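You operate a simulated robot arm through the tools that you are given. There is no shell and no other tool. Be economical: measure what you need, move in short steps, check, and stop when the job is done.

Carry out the task below with a simulated robot arm. There is one attempt and no reset: what you move stays moved.

## Task
Put the blue bottle on the side shelf away on the despatch bench top. Take the yellow paddle and put it on the pink block. Put the cream jug on the open shelf of the wash stand away on the rig shelf. Fetch the purple nozzle and set it on the open shelf of the wash stand. Take the clear jug from the drain rack and put it on the side shelf. Fetch the orange tag from the shelf under the month board and set it in the yellow basket. Take the green pen on the top of the cool shelf and put it away on the shelf of the orders board. The order is free. Set down upright: blue bottle, cream jug, clear jug.
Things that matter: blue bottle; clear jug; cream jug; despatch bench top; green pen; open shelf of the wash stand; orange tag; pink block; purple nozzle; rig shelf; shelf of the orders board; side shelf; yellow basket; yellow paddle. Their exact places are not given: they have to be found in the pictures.

Only the result counts: the job must be done as asked and must still hold three seconds after the hand-in. Knocking over, shifting, dropping, spilling or breaking anything else fails it.

## Robot
A 6-joint arm with a two-finger gripper on a trunk, on a base that drives. Base frame: it is fixed to the floor where the robot stands at the start and does not move with it; the origin is under the middle of the robot, x ahead of it, y to its left, z up; the surface under the hand at the start is at about z = 900. Units: mm, rad, N and s.
It reaches about 718 mm from its shoulder. Its first joint turns from -1.204 to 3.002 rad. Places, roughly: blue bottle (5x5x12 cm) [500, -200, 900]; clear jug [250, -5000, 1000]; cream jug (15x11x14 cm) [300, -4000, 500]; despatch bench top [-2500, 3000, 800]; green pen (11x3x3 cm) [-4800, -4000, 800]; open shelf of the wash stand [300, -4000, 500]; orange tag [-3750, -4000, 750]; pink block [250, -5000, 500]; purple nozzle (4x4x3 cm) [200, -4900, 500]; rig shelf [-2100, -1500, 300]; shelf of the orders board (18x57 cm) [-6640, 1440, 860]; side shelf (25x39 cm) [440, -220, 900]; yellow basket (29x23x18 cm) [-5500, -5500, 800]; yellow paddle (3x2x19 cm) [0, -2500, 1000]. Payload 3 kg.
The tool frame sits at the grasp point (the TCP): z along the fingers, y along the line on which they close. The tips reach 30 mm beyond it. The gripper opens to 96 mm. The gripper's body begins 53 mm behind the TCP.
Orientation is told as [roll, pitch, yaw] about the base's x, y, z axes, in that order, counted from this pose: with the fingers straight down and closing along the base's y, the tool's x points along the base's -x, its y along +y and its z along -z.

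## Interface
- The arm moves only by the tool nudge_tool. Its argument "increments" is a list that holds one entry, the list of rows, each a list of 7 numbers: the shift along the base's x, y, z in mm, then the turn, a rotation vector about the base's x, y, z in rad, then the gripper command, from -1 (shut) to 1 (fully open), values between in proportion. In form: [[[dx, dy, dz, ax, ay, az, grip], ...]]. A call has 1 to 20 rows; each row is the pose to reach, as a shift and turn from the pose commanded when the call began. A row lasts 0.2 s, in which the tool goes at most 50 mm and 0.15 rad; a call with a longer step from one row to the next is refused whole, and so is a gripper value outside its range. Where a pose cannot be reached the arm comes as near as it can. A force on the tool above 40 N (or 10 N above the force at the start of the call, whichever is more), or a blocked arm, ends the call early, and 0.2 s more pass. The fingers move at their own pace (about 153 mm/s each) and stop on an object; they squeeze with about 26 N. The grip force told is the motor's: it shows also when the fingers shut on nothing. Time passes only in rows, and 0.2 s behind the last, so rows that repeat a pose let the fingers close. The reply holds the time, the measured pose of the TCP, the force on the tool along the base axes, the opening and the grip force, in the units named above and with some noise, with the torque about the TCP (base axes, N m) and any sound that the robot's microphone picked up, and new pictures: "views" is both (left out), scene, wrist or none.
- Cameras (640 x 400 px; columns grow to the right, rows downward): "scene" is now at [112, -54.1, 1422.3]; the picture's right is [-0.66, -0.75, -0.00], its down [-0.52, 0.46, -0.72] and it looks along [0.54, -0.48, -0.69] (base axes); focal length 247 px, centre (320, 200). "wrist" rides on the gripper at [73, 22, -83] in the tool frame; the picture's right is [-0.29, 0.96, 0.00], its down [-0.66, -0.20, -0.72] and it looks along [-0.69, -0.21, 0.69] (tool axes); focal length 247 px, centre (320, 200).
- move_column(by): slides the trunk up (or, below 0, down) by that many mm; the arm and the scene camera ride with it, the base frame stays. It gives what a move gives, with no picture.
- roll_base(legs): drives the robot by 1 to 6 legs, each [ahead, left, turn to the left] in mm, mm and rad, along the robot's own axes; the way and the turn of a leg run together, so that a leg with both is an arc; at most 1500 mm and 3.142 rad a leg. The arm and the cameras ride along, it lands a little off, and it stops where it bumps. It gives what a move gives, and a new picture of the scene camera.
- turn_head(pan, tilt): turns the head with the scene camera to pan (to the left, within 1.501 rad either way) and tilt (down, from -0.506 to 1.204), counted from straight ahead of the robot. It gives what a move gives, and a new picture of the scene camera.
- measure_at(camera, pixels): for up to 12 pixels [column, row] of the newest picture of that camera ("zoom" is the newest enlarged one), the place [x, y, z] in the base frame of the surface seen there, good to about 2 mm. It takes no simulated time.
- inspect(camera, box): a new picture of the part [left, top, right, bottom] of that camera's present view, enlarged. It takes no simulated time.
- finish_job(): hands the job in; it is judged then, once.

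Go step by step. Measure first, check grasps and placings, and put right what went wrong. The budget is 138 turns and 260 pictures, counting those below and the enlarged ones. Unless the task says otherwise, let go and move clear before handing in.

The tools are called after "Emit:" as name(argument=value, ...) on one line, values as JSON. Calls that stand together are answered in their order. nudge_tool: Moves the arm, as the interface text tells. Its arguments: {"type":"object","properties":{"increments":{"type":"array","items":{"type":"array","items":{"type":"array","items":{"type":"number"}}}},"views":{"type":"string","enum":["both","scene","wrist","none"]}},"required":["increments"]} The other tools are called the same way: move_column (by) slides the trunk up or down; roll_base (legs) drives the base; turn_head (pan, tilt) turns the head that bears the scene camera; measure_at (camera, pixels) gives the place of the surface under pixels of a picture; inspect (camera, box) takes an enlarged picture of a part of a camera's view; finish_job () hands the job in.

At the start:

```text
clock: 0.0
eef_pos: [383.4, -345.5, 1230.6]
orientation: [0.001, 0.0, 0.0]
ft_force: [-0.2, -0.4, 0.3]
moment: [0.0, -0.03, 0.01]
finger_gap: 96.1
grip_force: 0.1
trunk travel left (down, up): [-786.0, 154.0]
robot x, y, heading: [-1.2, -3.7, 0.004]
head pan, tilt: [-0.726, 0.766]
```

scene: 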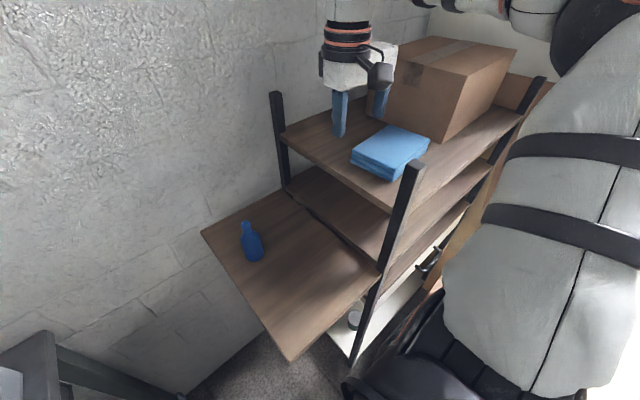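
wrist: 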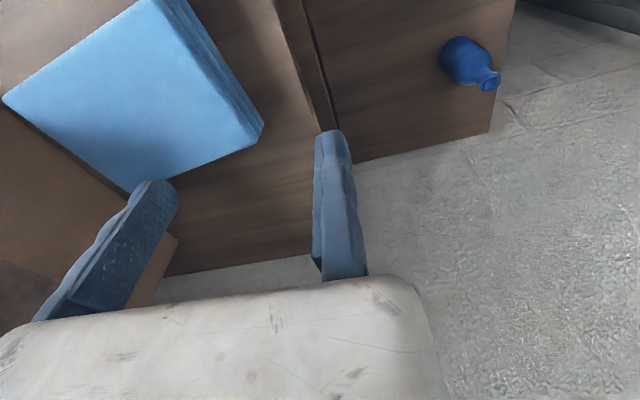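

The scene shows the blue bottle at about (252,243) on the side shelf. I will measure it and the shelf.

Emit:
measure_at(camera="scene", pixels=[[247, 224], [252, 240], [255, 258], [205, 232], [290, 358], [376, 268], [290, 195], [300, 290], [340, 255]])

Emit:
inspect(camera="scene", box=[200, 180, 400, 380])

```text
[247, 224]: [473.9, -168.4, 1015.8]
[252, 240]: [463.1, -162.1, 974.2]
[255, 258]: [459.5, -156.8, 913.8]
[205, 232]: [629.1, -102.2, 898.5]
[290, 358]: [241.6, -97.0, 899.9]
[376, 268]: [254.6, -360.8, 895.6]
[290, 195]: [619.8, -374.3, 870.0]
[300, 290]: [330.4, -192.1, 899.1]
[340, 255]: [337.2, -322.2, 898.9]
```

```text
2.00 times, centred on (300, 280) of scene
```

zoom: 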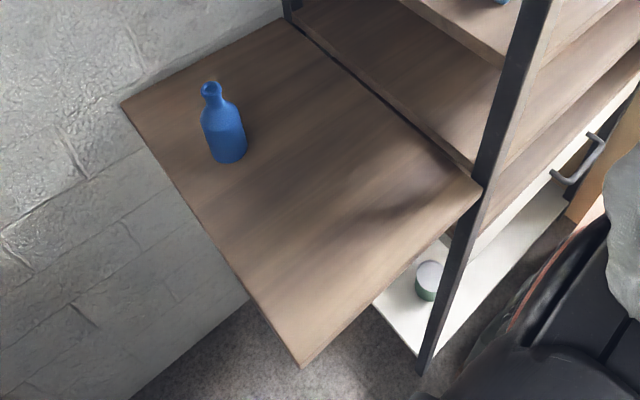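

The bottle stands at about (482,-170), with its top at z 1020, and the shelf is at 899. I'll go over it and look with the wrist camera.

Emit:
nudge_tool(increments=[[[25, 43, 0, 0, 0, 0, 1], [50, 86, 0, 0, 0, 0, 1], [75, 130, 0, 0, 0, 0, 1], [99, 174, 0, 0, 0, 0, 1], [99, 174, -50, 0, 0, 0, 1], [99, 174, -100, 0, 0, 0, 1], [99, 174, -140, 0, 0, 0, 1], [99, 174, -140, 0, 0, 0, 1]]])

```text
refused: row 3 steps farther than a row can; nothing moved
```

Emit:
nudge_tool(increments=[[[25, 40, 0, 0, 0, 0, 1], [45, 80, 0, 0, 0, 0, 1], [65, 120, 0, 0, 0, 0, 1], [85, 155, 0, 0, 0, 0, 1], [99, 174, -20, 0, 0, 0, 1], [99, 174, -65, 0, 0, 0, 1], [99, 174, -110, 0, 0, 0, 1], [99, 174, -140, 0, 0, 0, 1], [99, 174, -140, 0, 0, 0, 1]]])

```text
clock: 1.7
eef_pos: [459.6, -296.4, 1130.1]
orientation: [-0.007, -0.008, 0.0]
ft_force: [-18.8, 1.1, 23.6]
moment: [-2.22, 0.89, -1.66]
finger_gap: 95.2
grip_force: 0.1
out of reach, approached as far as the arm can: row 1, 2, 3, 4, 5, 6, 7, 8
trunk travel left (down, up): [-786.0, 154.0]
robot x, y, heading: [-1.3, 1.9, 0.001]
head pan, tilt: [-0.726, 0.766]
stopped in row 8: the force on the tool passed its limit at 68 N (the readings are from after the stop); the commanded pose is now the measured one
```

scene: 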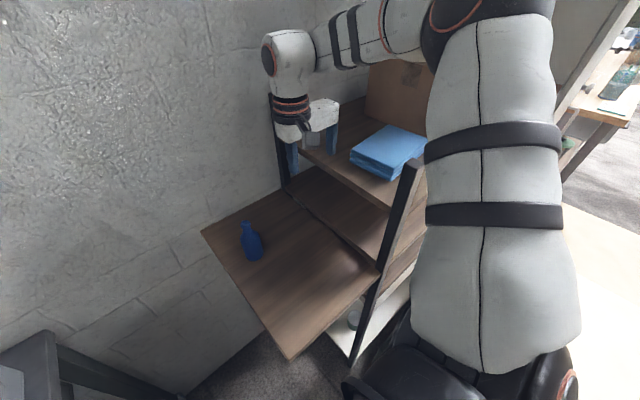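
wrist: 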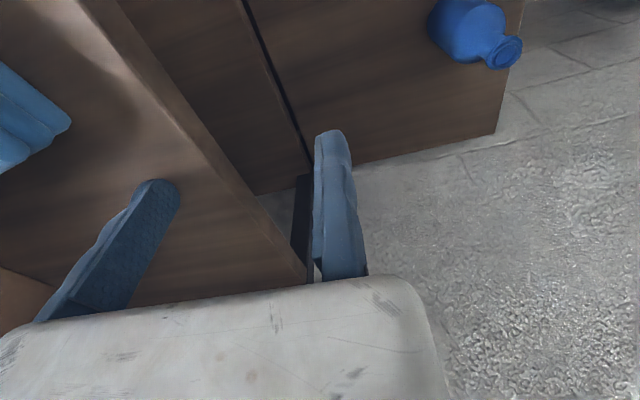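

The wanted pose was out of reach and a finger touched the rack, so I'll back up first. Then I'll measure the arm's body to find the shoulder.

Emit:
nudge_tool(increments=[[[0, 0, 40, 0, 0, 0, 1], [0, 0, 80, 0, 0, 0, 1], [-20, 0, 100, 0, 0, 0, 1]]], views="both")

Emit:
measure_at(camera="scene", pixels=[[500, 330], [490, 100], [440, 30], [290, 60], [560, 380], [380, 380], [285, 110]])

```text
clock: 2.5
eef_pos: [430.5, -309.6, 1221.9]
orientation: [0.002, -0.01, 0.005]
ft_force: [-0.7, 0.4, -0.3]
moment: [0.01, 0.01, -0.05]
finger_gap: 96.3
grip_force: 0.2
out of reach, approached as far as the arm can: row 1, 2, 3
trunk travel left (down, up): [-786.0, 154.0]
robot x, y, heading: [-0.4, -0.4, 0.001]
head pan, tilt: [-0.726, 0.766]
```

scene: 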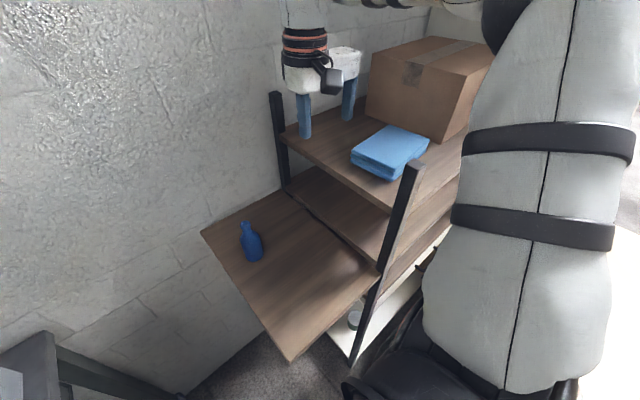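
wrist: 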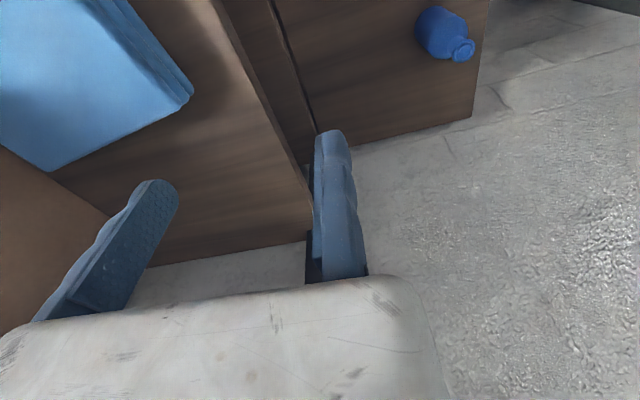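

```text
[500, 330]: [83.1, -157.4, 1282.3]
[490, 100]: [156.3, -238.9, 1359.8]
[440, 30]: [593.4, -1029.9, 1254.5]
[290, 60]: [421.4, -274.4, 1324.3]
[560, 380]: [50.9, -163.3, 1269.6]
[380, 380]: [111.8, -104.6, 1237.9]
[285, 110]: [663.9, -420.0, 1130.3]
```

The shoulder seems to be around (50,-170,1240), and the reach with the fingers pointing down is short. I'll look at the robot's base and the surroundings.

Emit:
turn_head(pan=0.0, tilt=1.2)

Emit:
turn_head(pan=-1.4, tilt=0.4)

Emit:
turn_head(pan=1.0, tilt=0.3)

```text
clock: 3.6
eef_pos: [431.4, -308.9, 1221.7]
orientation: [0.001, -0.008, 0.002]
ft_force: [-0.6, -0.8, 0.9]
moment: [0.0, 0.03, -0.01]
finger_gap: 96.2
grip_force: 0.1
trunk travel left (down, up): [-786.0, 154.0]
robot x, y, heading: [-0.6, 3.0, 0.0]
head pan, tilt: [0.0, 1.201]
```

scene: 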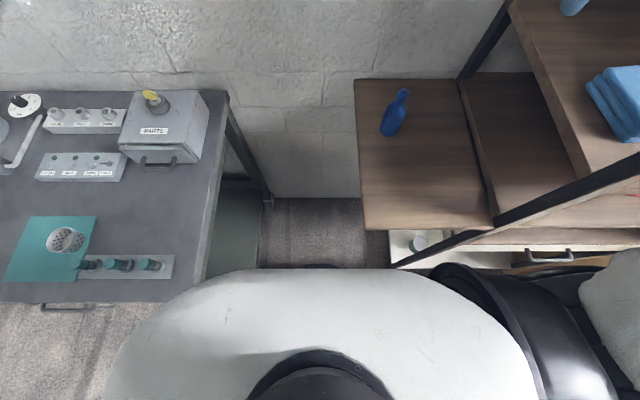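

```text
clock: 5.1
eef_pos: [430.5, -310.5, 1221.5]
orientation: [0.0, -0.007, 0.002]
ft_force: [0.0, 0.3, 0.9]
moment: [0.02, -0.03, 0.01]
finger_gap: 95.8
grip_force: 0.0
trunk travel left (down, up): [-786.0, 154.0]
robot x, y, heading: [1.8, 0.4, 0.003]
head pan, tilt: [-1.4, 0.4]
```

scene: 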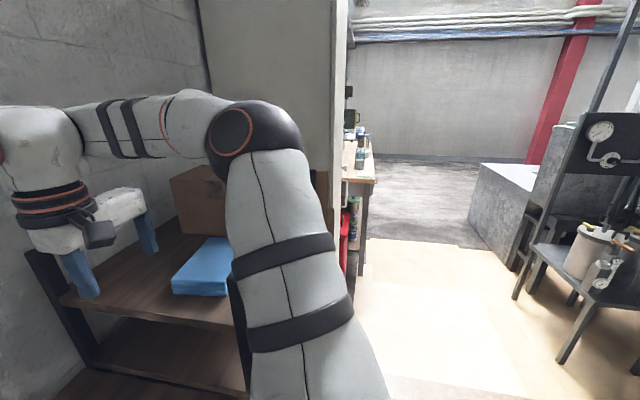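

```text
clock: 7.3
eef_pos: [430.8, -309.7, 1221.6]
orientation: [-0.002, -0.006, 0.003]
ft_force: [0.5, 0.9, 0.5]
moment: [0.01, 0.03, -0.03]
finger_gap: 96.1
grip_force: 0.0
trunk travel left (down, up): [-786.0, 154.0]
robot x, y, heading: [-0.8, 0.8, 0.001]
head pan, tilt: [1.0, 0.3]
```

scene: 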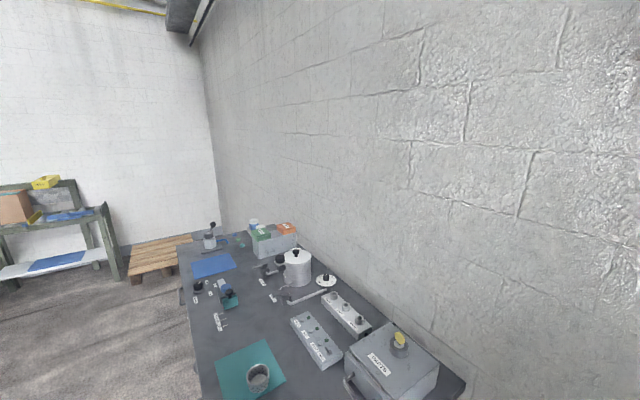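

The arm is on the robot's right side, and there is a desk ahead and to the left. I'll measure the clearances ahead.

Emit:
turn_head(pan=0.0, tilt=1.2)

Emit:
measure_at(camera="scene", pixels=[[320, 275], [205, 285], [210, 180], [365, 225], [320, 330], [455, 270], [560, 290], [400, 95], [395, 130], [390, 262], [120, 300], [320, 240]])

```text
clock: 8.6
eef_pos: [431.0, -309.8, 1220.5]
orientation: [0.001, -0.005, 0.003]
ft_force: [0.4, -0.7, -0.2]
moment: [-0.02, -0.03, 0.0]
finger_gap: 96.0
grip_force: 0.2
trunk travel left (down, up): [-786.0, 154.0]
robot x, y, heading: [1.8, 1.5, -0.003]
head pan, tilt: [0.0, 1.201]
```

scene: 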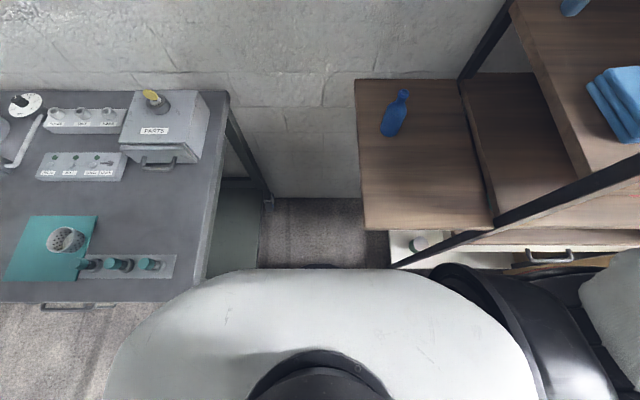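

```text
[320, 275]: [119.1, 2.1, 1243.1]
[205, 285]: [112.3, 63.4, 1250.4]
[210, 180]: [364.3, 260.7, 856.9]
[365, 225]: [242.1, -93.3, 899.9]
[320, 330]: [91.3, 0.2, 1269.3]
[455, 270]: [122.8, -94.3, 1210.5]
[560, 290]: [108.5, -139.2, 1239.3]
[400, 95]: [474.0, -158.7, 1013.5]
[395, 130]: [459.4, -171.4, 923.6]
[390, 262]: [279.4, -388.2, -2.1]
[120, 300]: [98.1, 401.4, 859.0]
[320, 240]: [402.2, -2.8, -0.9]
```

Turning the base left by 0.39 rad brings the starting tool position over the bottle. I'll restore the arm pose, then turn.

Emit:
nudge_tool(increments=[[[-24, -18, 5, 0, 0, 0, 1], [-47, -36, 9, 0, 0, 0, 1], [-47, -36, 9, 0, 0, 0, 1]]], views="none")

Emit:
roll_base(legs=[[0, 0, 0.39]])

Emit:
turn_head(pan=-1.2, tilt=0.6)

Emit:
measure_at(camera="scene", pixels=[[250, 120], [260, 200], [100, 120], [40, 120], [300, 330], [190, 260], [60, 250]])

```text
clock: 9.4
eef_pos: [385.8, -346.1, 1228.8]
orientation: [-0.002, -0.005, 0.005]
ft_force: [0.1, 0.2, 0.0]
moment: [0.02, 0.02, 0.02]
finger_gap: 96.0
grip_force: 0.1
trunk travel left (down, up): [-786.0, 154.0]
robot x, y, heading: [-0.7, -3.6, 0.002]
head pan, tilt: [0.0, 1.201]
```

```text
clock: 10.9
eef_pos: [487.5, -174.3, 1228.8]
orientation: [-0.004, -0.007, 0.392]
ft_force: [-0.5, -0.1, 0.3]
moment: [-0.04, 0.03, 0.04]
finger_gap: 96.1
grip_force: 0.1
trunk travel left (down, up): [-786.0, 154.0]
robot x, y, heading: [1.1, 1.1, 0.388]
head pan, tilt: [0.0, 1.201]
```

scene: 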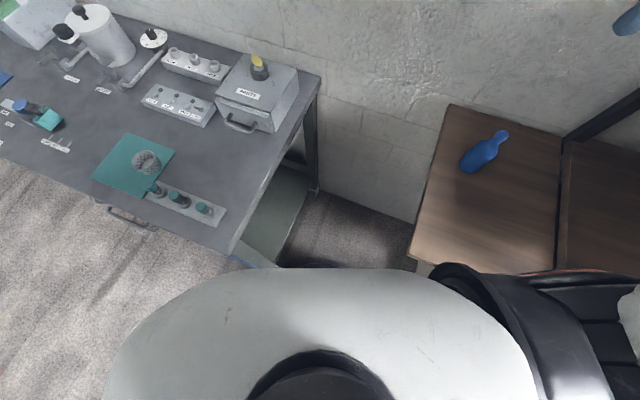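

```text
clock: 12.3
eef_pos: [487.8, -174.3, 1228.9]
orientation: [-0.002, -0.007, 0.394]
ft_force: [0.1, -0.6, 0.4]
moment: [0.03, 0.03, 0.02]
finger_gap: 95.9
grip_force: 0.0
trunk travel left (down, up): [-786.0, 154.0]
robot x, y, heading: [-0.7, 1.2, 0.384]
head pan, tilt: [-1.201, 0.6]
```

scene: 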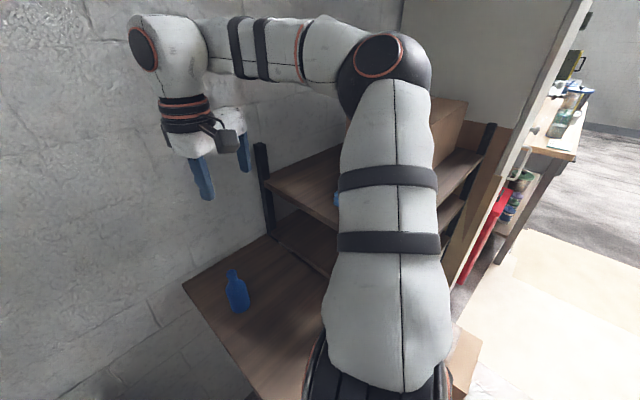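

```text
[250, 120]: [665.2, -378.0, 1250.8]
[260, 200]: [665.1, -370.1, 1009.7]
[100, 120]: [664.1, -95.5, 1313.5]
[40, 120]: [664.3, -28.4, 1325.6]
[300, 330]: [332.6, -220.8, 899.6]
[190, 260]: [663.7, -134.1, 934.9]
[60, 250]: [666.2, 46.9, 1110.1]
```

The hand is now over the bottle. I'll measure the elbow and rack heights before I lower the trunk.

Emit:
measure_at(camera="scene", pixels=[[385, 60], [345, 100], [320, 60], [265, 60], [320, 80], [335, 160], [270, 190], [455, 150], [488, 125], [400, 350], [262, 150], [345, 300]])

```text
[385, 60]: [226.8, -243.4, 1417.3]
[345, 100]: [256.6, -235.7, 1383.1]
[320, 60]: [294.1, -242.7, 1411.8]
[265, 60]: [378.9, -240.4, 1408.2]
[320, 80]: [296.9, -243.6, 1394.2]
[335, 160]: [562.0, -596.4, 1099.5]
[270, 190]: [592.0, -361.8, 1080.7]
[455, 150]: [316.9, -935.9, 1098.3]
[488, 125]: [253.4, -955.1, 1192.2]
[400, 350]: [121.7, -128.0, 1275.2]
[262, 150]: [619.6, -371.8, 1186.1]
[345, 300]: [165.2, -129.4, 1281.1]
```

Emit:
measure_at(camera="scene", pixels=[[237, 300], [228, 293], [249, 293], [238, 285], [233, 272], [239, 311]])

Emit:
move_column(by=-110)

Emit:
nudge_tool(increments=[[[0, 0, -20, 0, 0, 0, 1], [0, 0, -20, 0, 0, 0, 1]]])

```text
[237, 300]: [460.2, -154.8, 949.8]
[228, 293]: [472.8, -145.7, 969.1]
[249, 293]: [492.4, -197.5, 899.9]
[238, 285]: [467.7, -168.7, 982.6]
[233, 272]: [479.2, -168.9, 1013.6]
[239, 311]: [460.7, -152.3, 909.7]
```

```text
clock: 13.8
eef_pos: [487.6, -175.7, 1119.1]
orientation: [-0.003, -0.007, 0.393]
ft_force: [-0.3, -0.2, 1.4]
moment: [0.06, -0.02, -0.01]
finger_gap: 95.9
grip_force: 0.0
trunk travel left (down, up): [-676.0, 264.0]
robot x, y, heading: [-0.6, 3.2, 0.39]
head pan, tilt: [-1.201, 0.6]
```

```text
clock: 14.4
eef_pos: [491.4, -175.3, 1100.8]
orientation: [0.001, -0.007, 0.396]
ft_force: [0.1, -0.7, 0.2]
moment: [0.0, 0.03, -0.01]
finger_gap: 96.0
grip_force: 0.1
out of reach, approached as far as the arm can: row 1, 2
trunk travel left (down, up): [-676.0, 264.0]
robot x, y, heading: [0.3, 2.3, 0.391]
head pan, tilt: [-1.201, 0.6]
```

scene: 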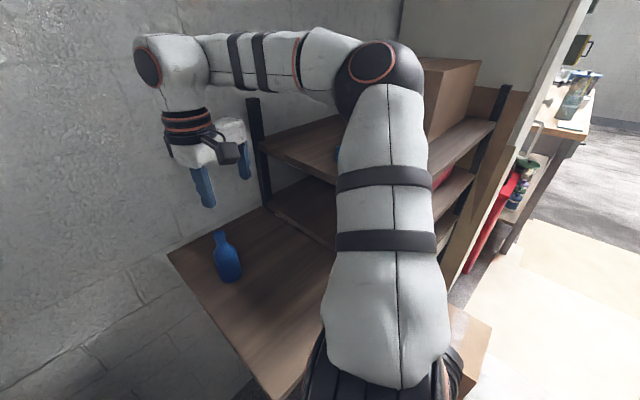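
wrist: 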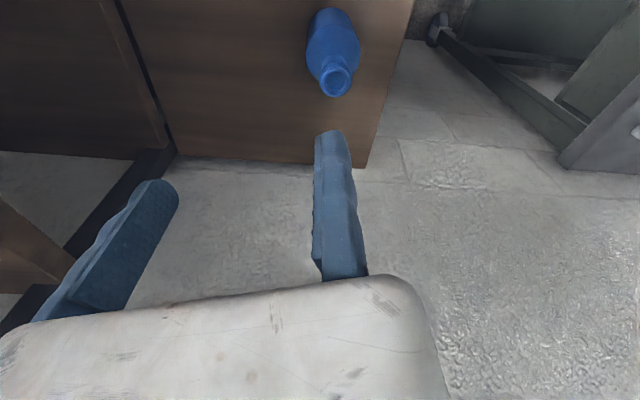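

The arm seems to be at a joint limit here. I'll probe small moves to see which directions are reachable.

Emit:
nudge_tool(increments=[[[0, 0, 15, 0, 0, 0, 1], [30, 0, 15, 0, 0, 0, 1], [0, 0, 15, 0, 0, 0, 1], [-30, 0, 15, 0, 0, 0, 1], [0, 0, 15, 0, 0, 0, 1], [0, 30, 15, 0, 0, 0, 1], [0, 0, 15, 0, 0, 0, 1], [0, -30, 15, 0, 0, 0, 1], [0, 0, 15, 0, 0, 0, 1], [0, 0, 45, 0, 0, 0, 1], [0, 0, 15, 0, 0, 0.1, 1], [0, 0, 15, 0, 0, 0, 1], [0, 0, 15, 0, 0, -0.1, 1], [0, 0, 15, 0, 0, 0, 1], [0, 0, 15, 0.1, 0, 0, 1], [0, 0, 15, -0.04, 0, 0, 1], [0, 0, 15, -0.1, 0, 0, 1], [0, 0, 15, 0, 0.1, 0, 1], [0, 0, 15, 0, 0, 0, 1], [0, 0, 15, 0, -0.1, 0, 1]]], views="none")

```text
clock: 18.6
eef_pos: [499.8, -180.2, 1118.8]
orientation: [-0.038, -0.097, 0.399]
ft_force: [-0.6, -0.4, -1.1]
moment: [0.02, -0.04, 0.0]
finger_gap: 96.1
grip_force: 0.1
out of reach, approached as far as the arm can: row 4, 13, 20
trunk travel left (down, up): [-676.0, 264.0]
robot x, y, heading: [2.7, 0.4, 0.388]
head pan, tilt: [-1.201, 0.6]
```

Motion toward -x, negative yaw and negative pitch is limited, while positive yaw is fine. I'll yaw the tool left and go down over the bottle.

Emit:
nudge_tool(increments=[[[-3, 0, 0, 0, 0.1, 0.1, 1], [-8, 3, 0, 0, 0.1, 0.25, 1], [-14, 5, 0, 0, 0.1, 0.4, 1], [-15, 5, -20, 0, 0.1, 0.5, 1]]])

```text
clock: 19.6
eef_pos: [487.7, -174.1, 1098.9]
orientation: [0.021, -0.018, 0.893]
ft_force: [0.1, 0.4, -0.1]
moment: [-0.01, 0.02, 0.01]
finger_gap: 95.7
grip_force: 0.0
trunk travel left (down, up): [-676.0, 264.0]
robot x, y, heading: [3.8, -2.4, 0.389]
head pan, tilt: [-1.201, 0.6]
```

scene: 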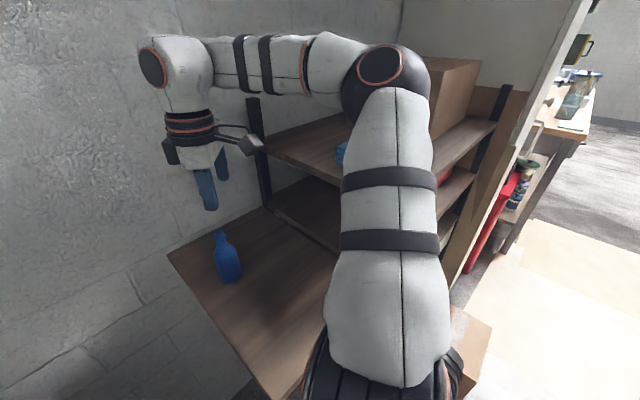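
wrist: 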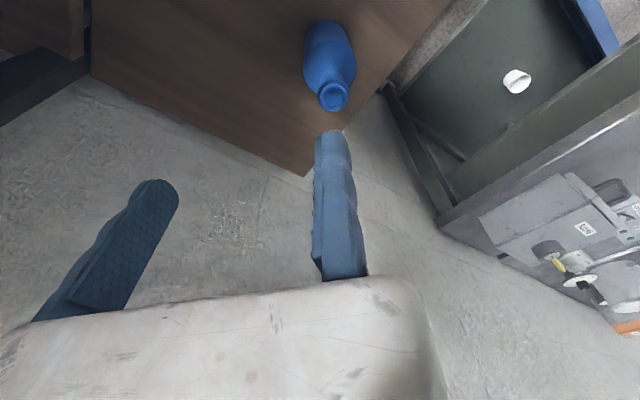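

Emit:
measure_at(camera="wrist", pixels=[[323, 96], [347, 94], [335, 83], [334, 107], [335, 96], [306, 55], [353, 60], [328, 50]])

```text
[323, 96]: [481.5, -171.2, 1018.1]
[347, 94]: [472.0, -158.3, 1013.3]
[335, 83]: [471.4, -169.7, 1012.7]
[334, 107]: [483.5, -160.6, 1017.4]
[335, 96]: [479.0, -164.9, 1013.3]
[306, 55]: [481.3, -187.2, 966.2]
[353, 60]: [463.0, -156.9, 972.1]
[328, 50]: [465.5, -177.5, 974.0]
```

The bottle's centre is near (479,-165). I'll correct for that, go down and close.

Emit:
nudge_tool(increments=[[[-9, 9, 0, 0, 0, 0, 1], [-9, 9, -45, 0, 0, 0, 1], [-9, 9, -90, 0, 0, 0, 1], [-9, 9, -127, 0, 0, 0, 1], [-9, 9, -127, 0, 0, 0, 1]]])

```text
clock: 20.3
eef_pos: [476.2, -163.8, 1048.5]
orientation: [0.017, -0.033, 0.887]
ft_force: [-3.8, -0.7, 16.4]
moment: [-0.06, 0.19, -0.01]
finger_gap: 95.8
grip_force: 0.1
trunk travel left (down, up): [-676.0, 264.0]
robot x, y, heading: [-2.5, -0.8, 0.387]
head pan, tilt: [-1.201, 0.6]
stopped in row 3: the force on the tool passed its limit at 105 N (the readings are from after the stop); the commanded pose is now the measured one
```

scene: 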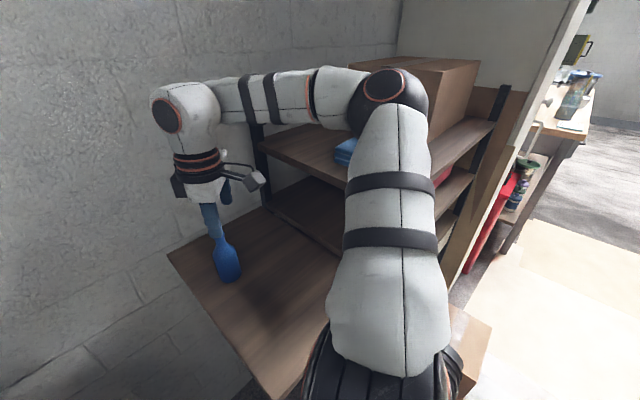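
wrist: 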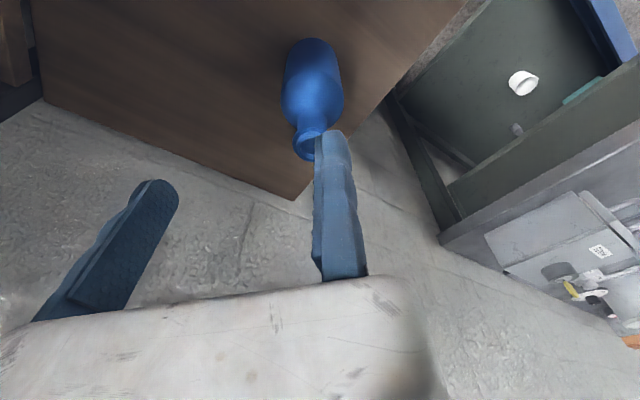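

A finger seems to have pressed on the bottle's top, so the fingers are not where I expected them. I'll measure the fingers directly before I move.

Emit:
measure_at(camera="wrist", pixels=[[333, 140], [335, 200], [160, 187], [130, 230], [308, 155], [312, 90]])

Emit:
measure_at(camera="scene", pixels=[[210, 215], [217, 235], [228, 198], [228, 265], [225, 245]])

Emit:
inspect(camera="scene", box=[150, 140, 290, 300])

```text
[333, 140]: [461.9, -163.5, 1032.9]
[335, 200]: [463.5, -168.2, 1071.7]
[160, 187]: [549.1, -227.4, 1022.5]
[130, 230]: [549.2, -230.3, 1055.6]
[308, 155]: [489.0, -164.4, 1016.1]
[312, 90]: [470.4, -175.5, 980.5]
```

```text
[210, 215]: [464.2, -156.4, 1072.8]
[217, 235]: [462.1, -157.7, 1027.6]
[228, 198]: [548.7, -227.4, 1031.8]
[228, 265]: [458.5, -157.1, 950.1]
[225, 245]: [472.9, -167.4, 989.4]
```

```text
2.50 times, centred on (220, 220) of scene
```

zoom: 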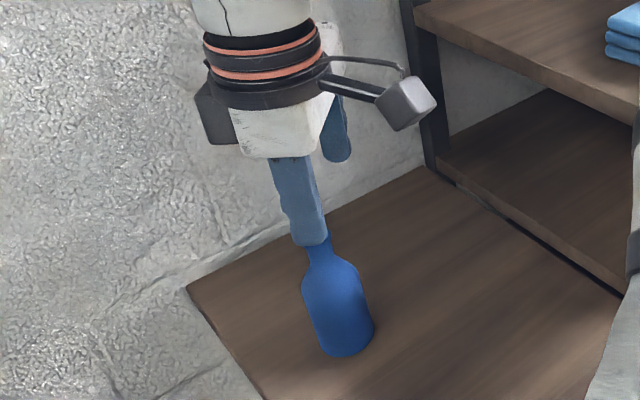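

The fingers measure at about (467,-165) and (549,-228), so the grasp point is not where the reported TCP is. I'll lift off and shut the gripper to see where the fingers meet.

Emit:
nudge_tool(increments=[[[0, 0, 40, 0, 0, 0, 1], [0, 0, 60, 0, 0, 0, 1], [0, 0, 60, 0, 0, 0, -1], [0, 0, 60, 0, 0, 0, -1], [0, 0, 60, 0, 0, 0, -1]]])

```text
clock: 21.5
eef_pos: [477.9, -163.7, 1105.5]
orientation: [0.019, -0.032, 0.887]
ft_force: [0.0, 0.5, 0.1]
moment: [0.0, 0.01, 0.03]
finger_gap: 0.1
grip_force: 26.2
trunk travel left (down, up): [-676.0, 264.0]
robot x, y, heading: [0.7, 4.7, 0.394]
head pan, tilt: [-1.201, 0.6]
```

scene: 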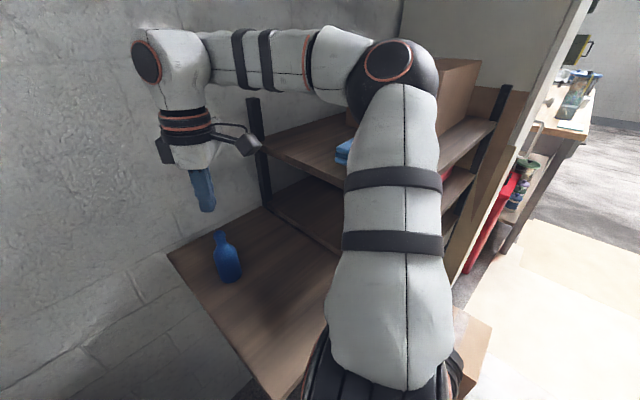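
wrist: 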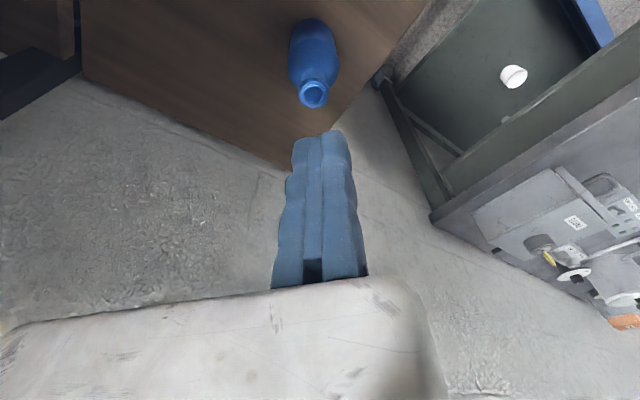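

Only one finger moves: the +y pad stays fixed at the TCP. So I must offset the TCP toward +tool-y by half the object's width. I'll re-measure the bottle.

Emit:
measure_at(camera="wrist", pixels=[[302, 93], [326, 93], [314, 81], [313, 106], [289, 55], [337, 57]])

Emit:
measure_at(camera="scene", pixels=[[220, 234], [228, 262], [216, 265], [240, 262]])

```text
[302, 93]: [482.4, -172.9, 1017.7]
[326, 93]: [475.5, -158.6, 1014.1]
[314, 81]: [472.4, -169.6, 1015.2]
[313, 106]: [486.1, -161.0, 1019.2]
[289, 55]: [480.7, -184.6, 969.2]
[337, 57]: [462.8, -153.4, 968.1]
```

```text
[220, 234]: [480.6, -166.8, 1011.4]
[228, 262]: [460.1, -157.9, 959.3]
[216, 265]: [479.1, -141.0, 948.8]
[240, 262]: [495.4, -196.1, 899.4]
```

Emit:
nudge_tool(increments=[[[-22, 17, 0, 0, 0, 0, 1], [-22, 17, -10, 0, 0, 0, 1], [-22, 17, -20, 0, 0, 0, 1], [-22, 17, -20, 0, 0, 0, 1]]])

```text
clock: 22.5
eef_pos: [455.9, -146.9, 1085.8]
orientation: [0.019, -0.033, 0.888]
ft_force: [-0.3, -0.3, 0.1]
moment: [-0.01, -0.03, 0.01]
finger_gap: 95.9
grip_force: 0.1
trunk travel left (down, up): [-676.0, 264.0]
robot x, y, heading: [-0.4, 1.3, 0.389]
head pan, tilt: [-1.201, 0.6]
```

scene: 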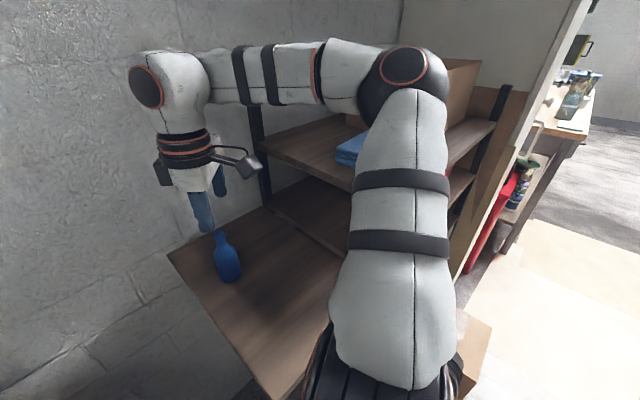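
wrist: 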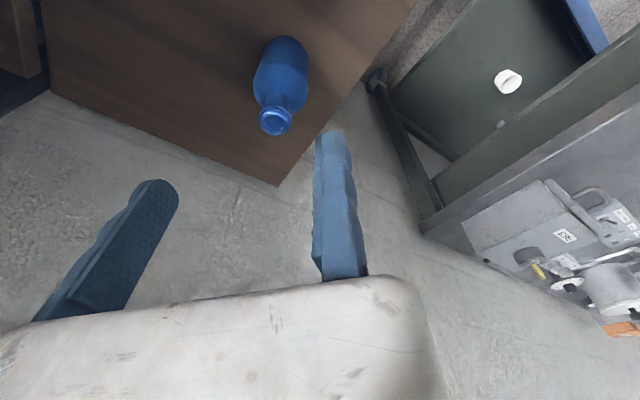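

It's aligned, with the bottle between the fingers. I'll descend and close.

Emit:
nudge_tool(increments=[[[0, 0, -40, 0, 0, 0, 1], [0, 0, -80, 0, 0, 0, 1], [0, 0, -112, 0, 0, 0, 1], [0, 0, -112, 0, 0, 0, 1], [0, 0, -112, 0, 0, 0, -1], [0, 0, -112, 0, 0, 0, -1], [0, 0, -112, 0, 0, 0, -1]]])

```text
clock: 24.1
eef_pos: [452.0, -141.2, 975.0]
orientation: [0.01, -0.029, 0.886]
ft_force: [0.9, -1.2, 1.3]
moment: [-0.08, -0.07, 0.02]
finger_gap: 42.7
grip_force: 25.6
trunk travel left (down, up): [-676.0, 264.0]
robot x, y, heading: [0.5, 1.9, 0.39]
head pan, tilt: [-1.201, 0.6]
```

scene: 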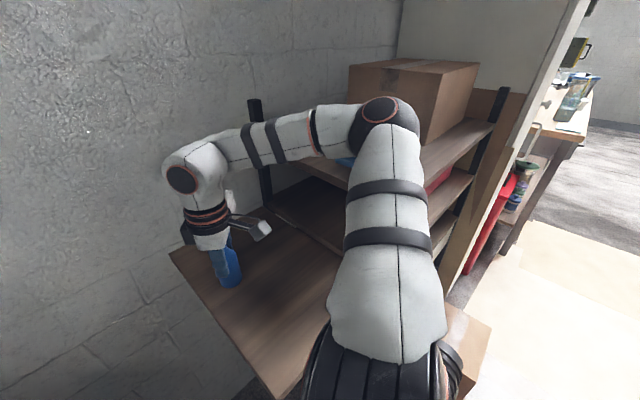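
wrist: 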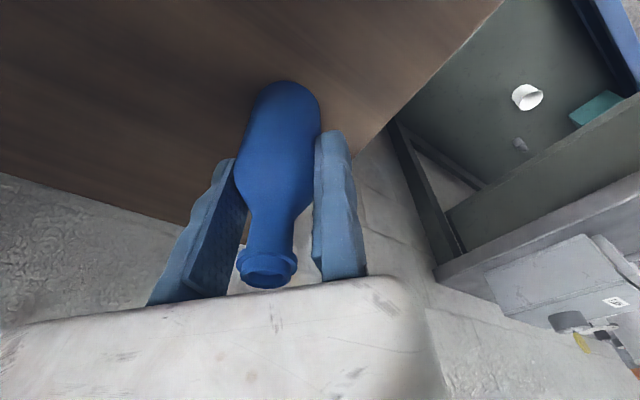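

The bottle is held at a gap of 42.7. I'll lift it.

Emit:
nudge_tool(increments=[[[0, 0, 40, 0, 0, 0, -1], [0, 0, 80, 0, 0, 0, -1], [0, 0, 120, 0, 0, 0, -1], [0, 0, 120, 0, 0, 0, -1]]])

Emit:
move_column(by=110)

Emit:
turn_head(pan=1.5, tilt=0.3)

```text
clock: 25.1
eef_pos: [457.6, -146.5, 1094.0]
orientation: [0.02, -0.032, 0.887]
ft_force: [0.2, -0.9, -1.6]
moment: [0.04, 0.0, -0.01]
finger_gap: 42.4
grip_force: 25.5
trunk travel left (down, up): [-676.0, 264.0]
robot x, y, heading: [1.9, -0.4, 0.391]
head pan, tilt: [-1.201, 0.6]
```

scene: 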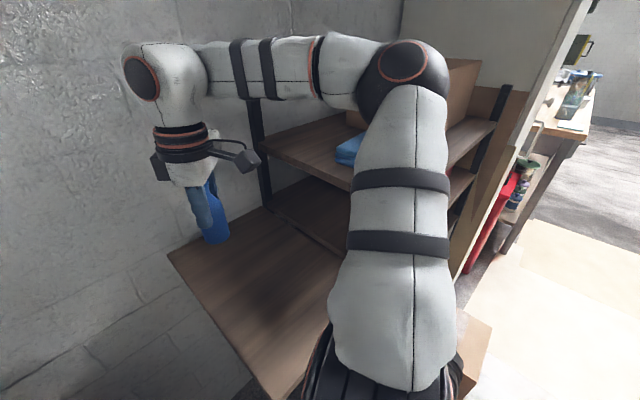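
wrist: 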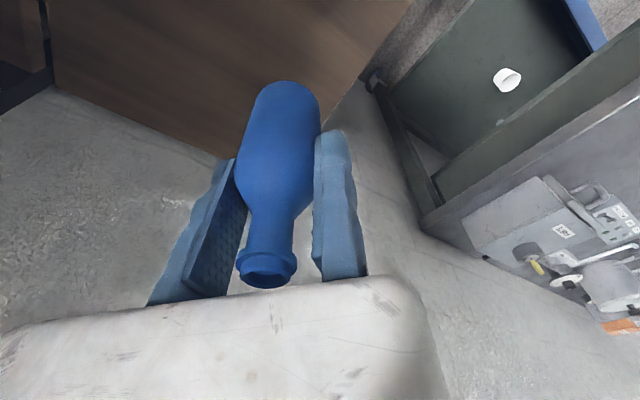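

```text
clock: 26.5
eef_pos: [457.4, -147.8, 1202.5]
orientation: [0.02, -0.033, 0.886]
ft_force: [0.6, 0.2, -1.6]
moment: [0.03, 0.02, -0.01]
finger_gap: 42.8
grip_force: 25.2
trunk travel left (down, up): [-786.0, 154.0]
robot x, y, heading: [-3.0, 2.0, 0.389]
head pan, tilt: [-1.201, 0.6]
```

```text
clock: 28.9
eef_pos: [457.0, -146.8, 1203.2]
orientation: [0.017, -0.033, 0.888]
ft_force: [0.4, -0.2, -1.2]
moment: [0.02, 0.02, -0.03]
finger_gap: 42.5
grip_force: 26.2
trunk travel left (down, up): [-786.0, 154.0]
robot x, y, heading: [-3.9, -0.6, 0.39]
head pan, tilt: [1.499, 0.3]
```

scene: 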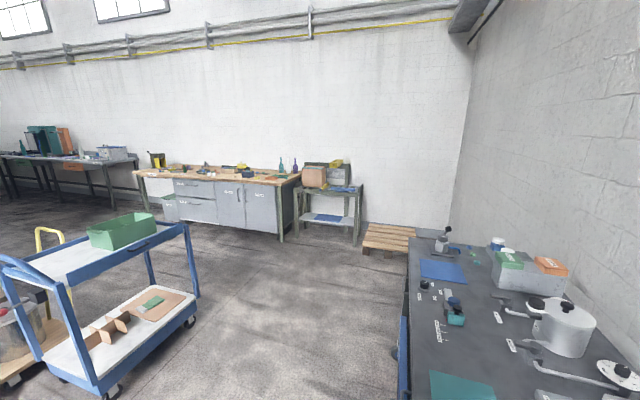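

Emit:
measure_at(camera="scene", pixels=[[330, 191], [230, 177], [140, 170], [298, 178], [285, 180], [60, 155], [120, 158], [355, 186], [95, 255], [190, 240], [330, 280], [280, 235]])

Emit:
inspect(camera="scene", box=[120, 130, 380, 260])

```text
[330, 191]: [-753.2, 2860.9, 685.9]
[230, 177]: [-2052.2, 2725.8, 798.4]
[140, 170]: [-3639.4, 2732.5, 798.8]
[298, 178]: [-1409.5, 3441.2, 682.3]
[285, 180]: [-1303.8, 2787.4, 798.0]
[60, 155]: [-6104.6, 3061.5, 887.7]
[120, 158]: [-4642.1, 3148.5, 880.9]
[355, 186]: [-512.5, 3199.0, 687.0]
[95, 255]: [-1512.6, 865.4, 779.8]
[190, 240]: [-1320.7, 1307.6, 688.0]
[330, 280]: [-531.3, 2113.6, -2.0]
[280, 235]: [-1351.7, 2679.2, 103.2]
```

```text
2.46 times, centred on (250, 195) of scene
```

zoom: 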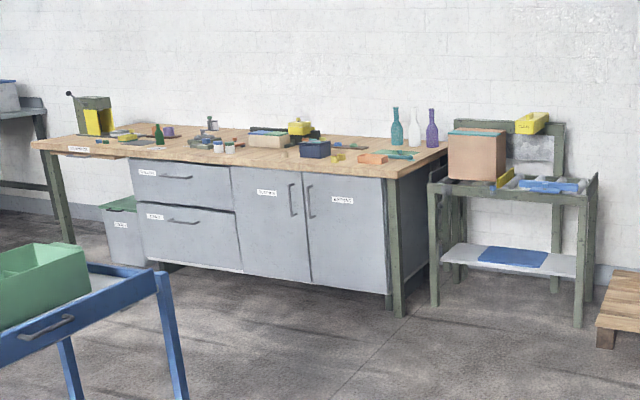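

The wooden-topped bench at z 798 (x -3650..-1300, front y about 2700) matches the despatch bench. I'll drive there by backing off first and going round the cart.

Emit:
roll_base(legs=[[-462, 190, 0], [0, 0, 1.18], [1500, 0, 0], [500, 0, 0], [0, 1500, 0], [0, 400, 0]])

Emit:
turn_head(pan=-0.3, tilt=0.7)

```text
clock: 53.6
eef_pos: [-2132.9, 2374.5, 1202.4]
orientation: [0.017, -0.029, 2.075]
ft_force: [0.4, 0.0, -2.0]
moment: [0.0, 0.04, -0.01]
finger_gap: 42.4
grip_force: 25.7
trunk travel left (down, up): [-786.0, 154.0]
robot x, y, heading: [-2442.7, 2003.4, 1.573]
head pan, tilt: [1.499, 0.3]
```

scene: 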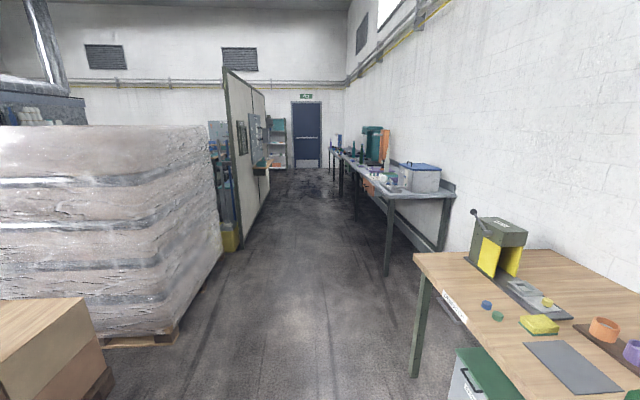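

```text
clock: 55.4
eef_pos: [-2133.9, 2374.5, 1202.9]
orientation: [0.021, -0.032, 2.074]
ft_force: [0.7, 0.5, -1.6]
moment: [-0.03, 0.04, 0.03]
finger_gap: 42.3
grip_force: 26.0
trunk travel left (down, up): [-786.0, 154.0]
robot x, y, heading: [-2441.3, 2004.5, 1.574]
head pan, tilt: [-0.3, 0.7]
```

scene: 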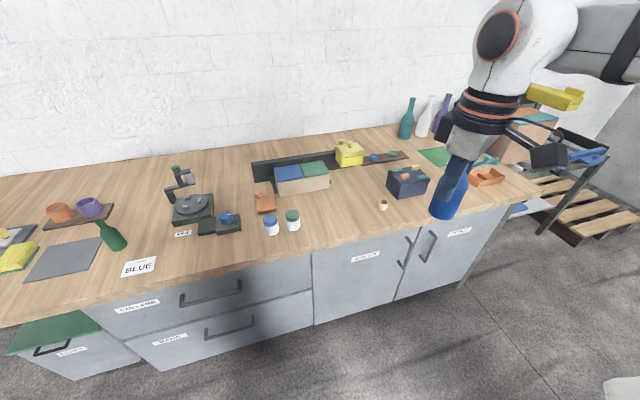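

Emit:
inspect(camera="scene", box=[40, 150, 360, 320])

Emit:
measure_at(camera="scene", pixels=[[140, 267], [200, 260], [250, 245], [150, 235], [320, 225], [350, 210], [320, 250], [110, 245], [340, 235], [385, 205]])

```text
2.00 times, centred on (200, 235) of scene
```

zoom: 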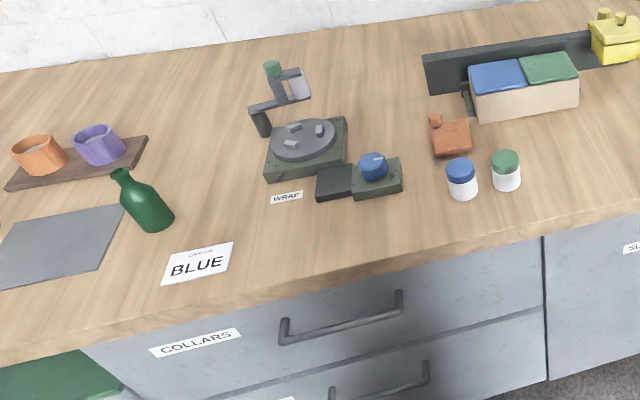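

```text
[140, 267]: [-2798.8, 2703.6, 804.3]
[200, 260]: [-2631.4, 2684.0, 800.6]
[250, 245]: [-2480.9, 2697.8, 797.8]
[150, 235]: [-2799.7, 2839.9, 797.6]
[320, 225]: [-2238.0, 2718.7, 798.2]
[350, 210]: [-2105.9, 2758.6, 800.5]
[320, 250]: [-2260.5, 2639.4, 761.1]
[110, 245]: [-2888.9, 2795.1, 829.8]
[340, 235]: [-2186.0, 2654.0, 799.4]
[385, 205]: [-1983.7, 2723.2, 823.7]
```

A clear spot is near (-2170,2740), at z 799. I'll drive closer and lower the trunk.

Emit:
roll_base(legs=[[270, 55, 0]])

Emit:
move_column(by=-200)

Emit:
nudge_tool(increments=[[[0, 30, 0, 0, 0, 0, -1], [0, 60, -10, 0, 0, 0, -1], [0, 85, -30, 0, 0, 0, -1], [0, 85, -60, 0, 0, 0, -1], [0, 85, -60, 0, 0, 0, -1]]])

```text
clock: 57.3
eef_pos: [-2186.7, 2642.4, 1202.5]
orientation: [0.019, -0.032, 2.071]
ft_force: [0.4, -0.5, -1.3]
moment: [-0.02, 0.01, 0.0]
finger_gap: 42.6
grip_force: 25.9
trunk travel left (down, up): [-786.0, 154.0]
robot x, y, heading: [-2497.9, 2274.1, 1.573]
head pan, tilt: [-0.3, 0.7]
```

scene: 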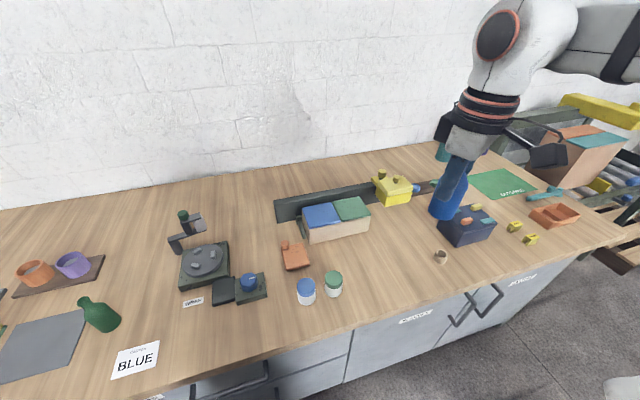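

```text
clock: 59.5
eef_pos: [-2188.3, 2642.1, 1002.1]
orientation: [0.02, -0.033, 2.071]
ft_force: [-0.1, 0.2, -2.2]
moment: [0.01, 0.05, 0.02]
finger_gap: 42.8
grip_force: 26.0
trunk travel left (down, up): [-586.0, 354.0]
robot x, y, heading: [-2498.0, 2274.1, 1.569]
head pan, tilt: [-0.3, 0.7]
```

```text
clock: 60.7
eef_pos: [-2187.6, 2728.0, 941.9]
orientation: [0.019, -0.03, 2.07]
ft_force: [-0.4, -0.5, -1.9]
moment: [-0.03, 0.03, 0.0]
finger_gap: 42.5
grip_force: 26.2
trunk travel left (down, up): [-586.0, 354.0]
robot x, y, heading: [-2494.1, 2274.7, 1.571]
head pan, tilt: [-0.3, 0.7]
```

scene: 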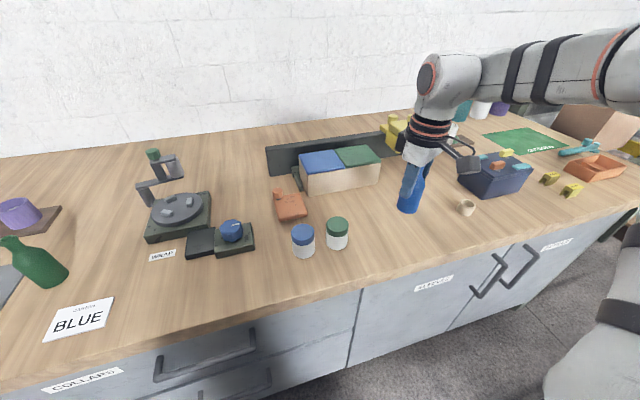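
wrist: 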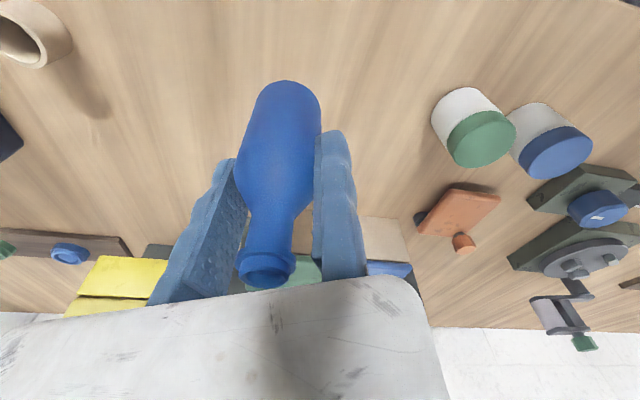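

The spot is clear. I'll lower to contact, release and lift.

Emit:
nudge_tool(increments=[[[0, 0, -35, 0, 0, 0, -1], [0, 0, -55, 0, 0, 0, -1], [0, 0, -63, 0, 0, 0, -1], [0, 0, -66, 0, 0, 0, -1], [0, 0, -66.5, 0, 0, 0, -1]]], views="scene")

```text
clock: 61.9
eef_pos: [-2187.2, 2726.5, 877.3]
orientation: [0.019, -0.033, 2.069]
ft_force: [0.6, 0.2, 2.6]
moment: [0.12, -0.1, 0.07]
finger_gap: 42.6
grip_force: 26.0
trunk travel left (down, up): [-586.0, 354.0]
robot x, y, heading: [-2494.9, 2273.2, 1.568]
head pan, tilt: [-0.3, 0.7]
```

scene: 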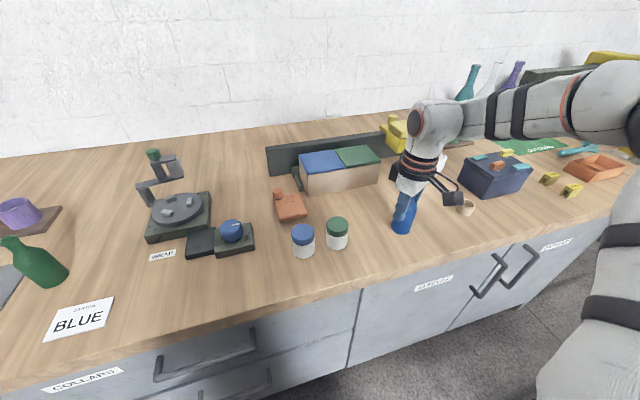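

Contact shows as a force of +2.6 N. Now I'll open gently, back the fixed pad off a few mm and lift.

Emit:
nudge_tool(increments=[[[0, 0, 0, 0, 0, 0, 0], [0, 0, 0, 0, 0, 0, 1], [-4, -2, 0, 0, 0, 0, 1], [-5, -3, 20, 0, 0, 0, 1], [-5, -3, 60, 0, 0, 0, 1], [-5, -3, 110, 0, 0, 0, 1], [-5, -3, 130, 0, 0, 0, 1]]])

```text
clock: 63.5
eef_pos: [-2191.5, 2719.2, 1004.4]
orientation: [0.019, -0.033, 2.07]
ft_force: [-0.2, 0.1, 0.0]
moment: [-0.01, -0.01, 0.0]
finger_gap: 95.9
grip_force: 0.1
out of reach, approached as far as the arm can: row 7
trunk travel left (down, up): [-586.0, 354.0]
robot x, y, heading: [-2496.0, 2272.1, 1.573]
head pan, tilt: [-0.3, 0.7]
```

scene: 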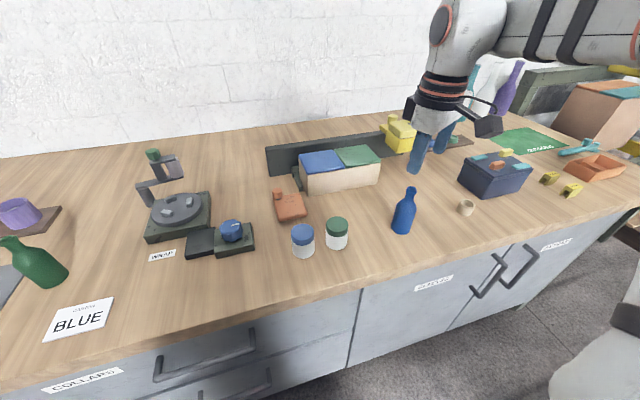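
wrist: 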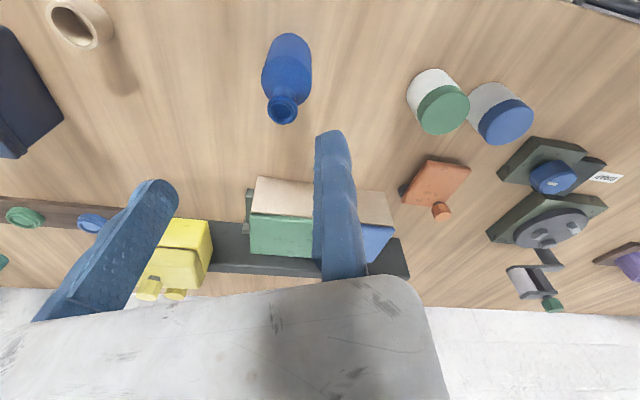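

The blue bottle stands on the bench. I'll raise the trunk, head toward the south area and look.

Emit:
move_column(by=200)

Emit:
roll_base(legs=[[-300, 0, 0], [0, -1500, 0], [0, 0, -3.14], [0, 496, 0], [1500, 0, 0], [1000, 0, 0]])

Emit:
turn_head(pan=0.2, tilt=0.25)

```text
clock: 65.7
eef_pos: [-2191.2, 2718.7, 1202.8]
orientation: [0.018, -0.033, 2.069]
ft_force: [0.5, 0.6, -0.2]
moment: [-0.03, 0.0, -0.01]
finger_gap: 96.0
grip_force: 0.0
trunk travel left (down, up): [-786.0, 154.0]
robot x, y, heading: [-2493.7, 2273.2, 1.572]
head pan, tilt: [-0.3, 0.7]
```

```text
clock: 96.4
eef_pos: [-935.6, -1005.9, 1203.9]
orientation: [0.02, -0.032, -1.116]
ft_force: [-0.1, -0.6, 0.3]
moment: [0.01, 0.0, 0.02]
finger_gap: 95.9
grip_force: 0.1
trunk travel left (down, up): [-786.0, 154.0]
robot x, y, heading: [-609.8, -579.6, -1.614]
head pan, tilt: [-0.3, 0.7]
```

scene: 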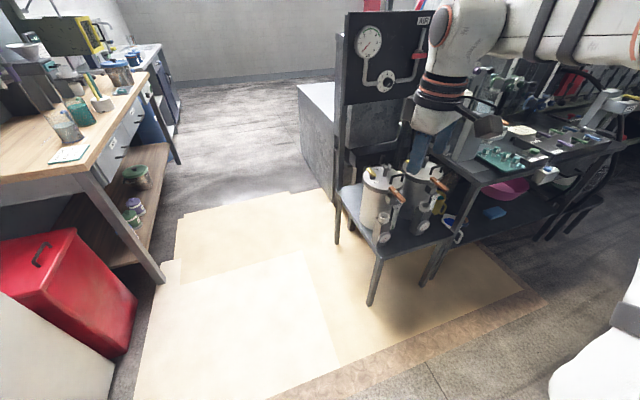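

```text
clock: 97.3
eef_pos: [-936.4, -1006.3, 1204.4]
orientation: [0.018, -0.032, -1.116]
ft_force: [0.1, 0.1, -0.4]
moment: [-0.02, 0.03, 0.0]
finger_gap: 96.1
grip_force: 0.1
trunk travel left (down, up): [-786.0, 154.0]
robot x, y, heading: [-612.1, -572.6, -1.614]
head pan, tilt: [0.201, 0.25]
```

scene: 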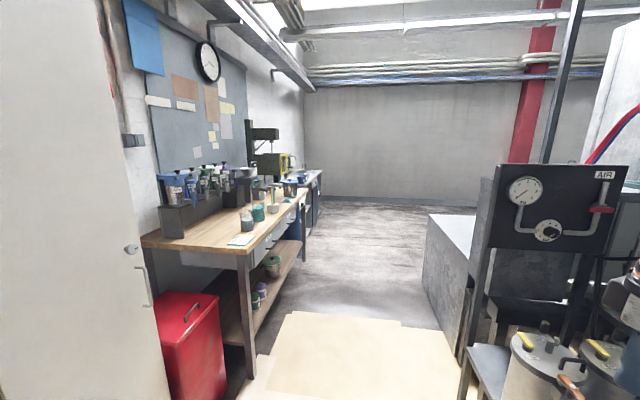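

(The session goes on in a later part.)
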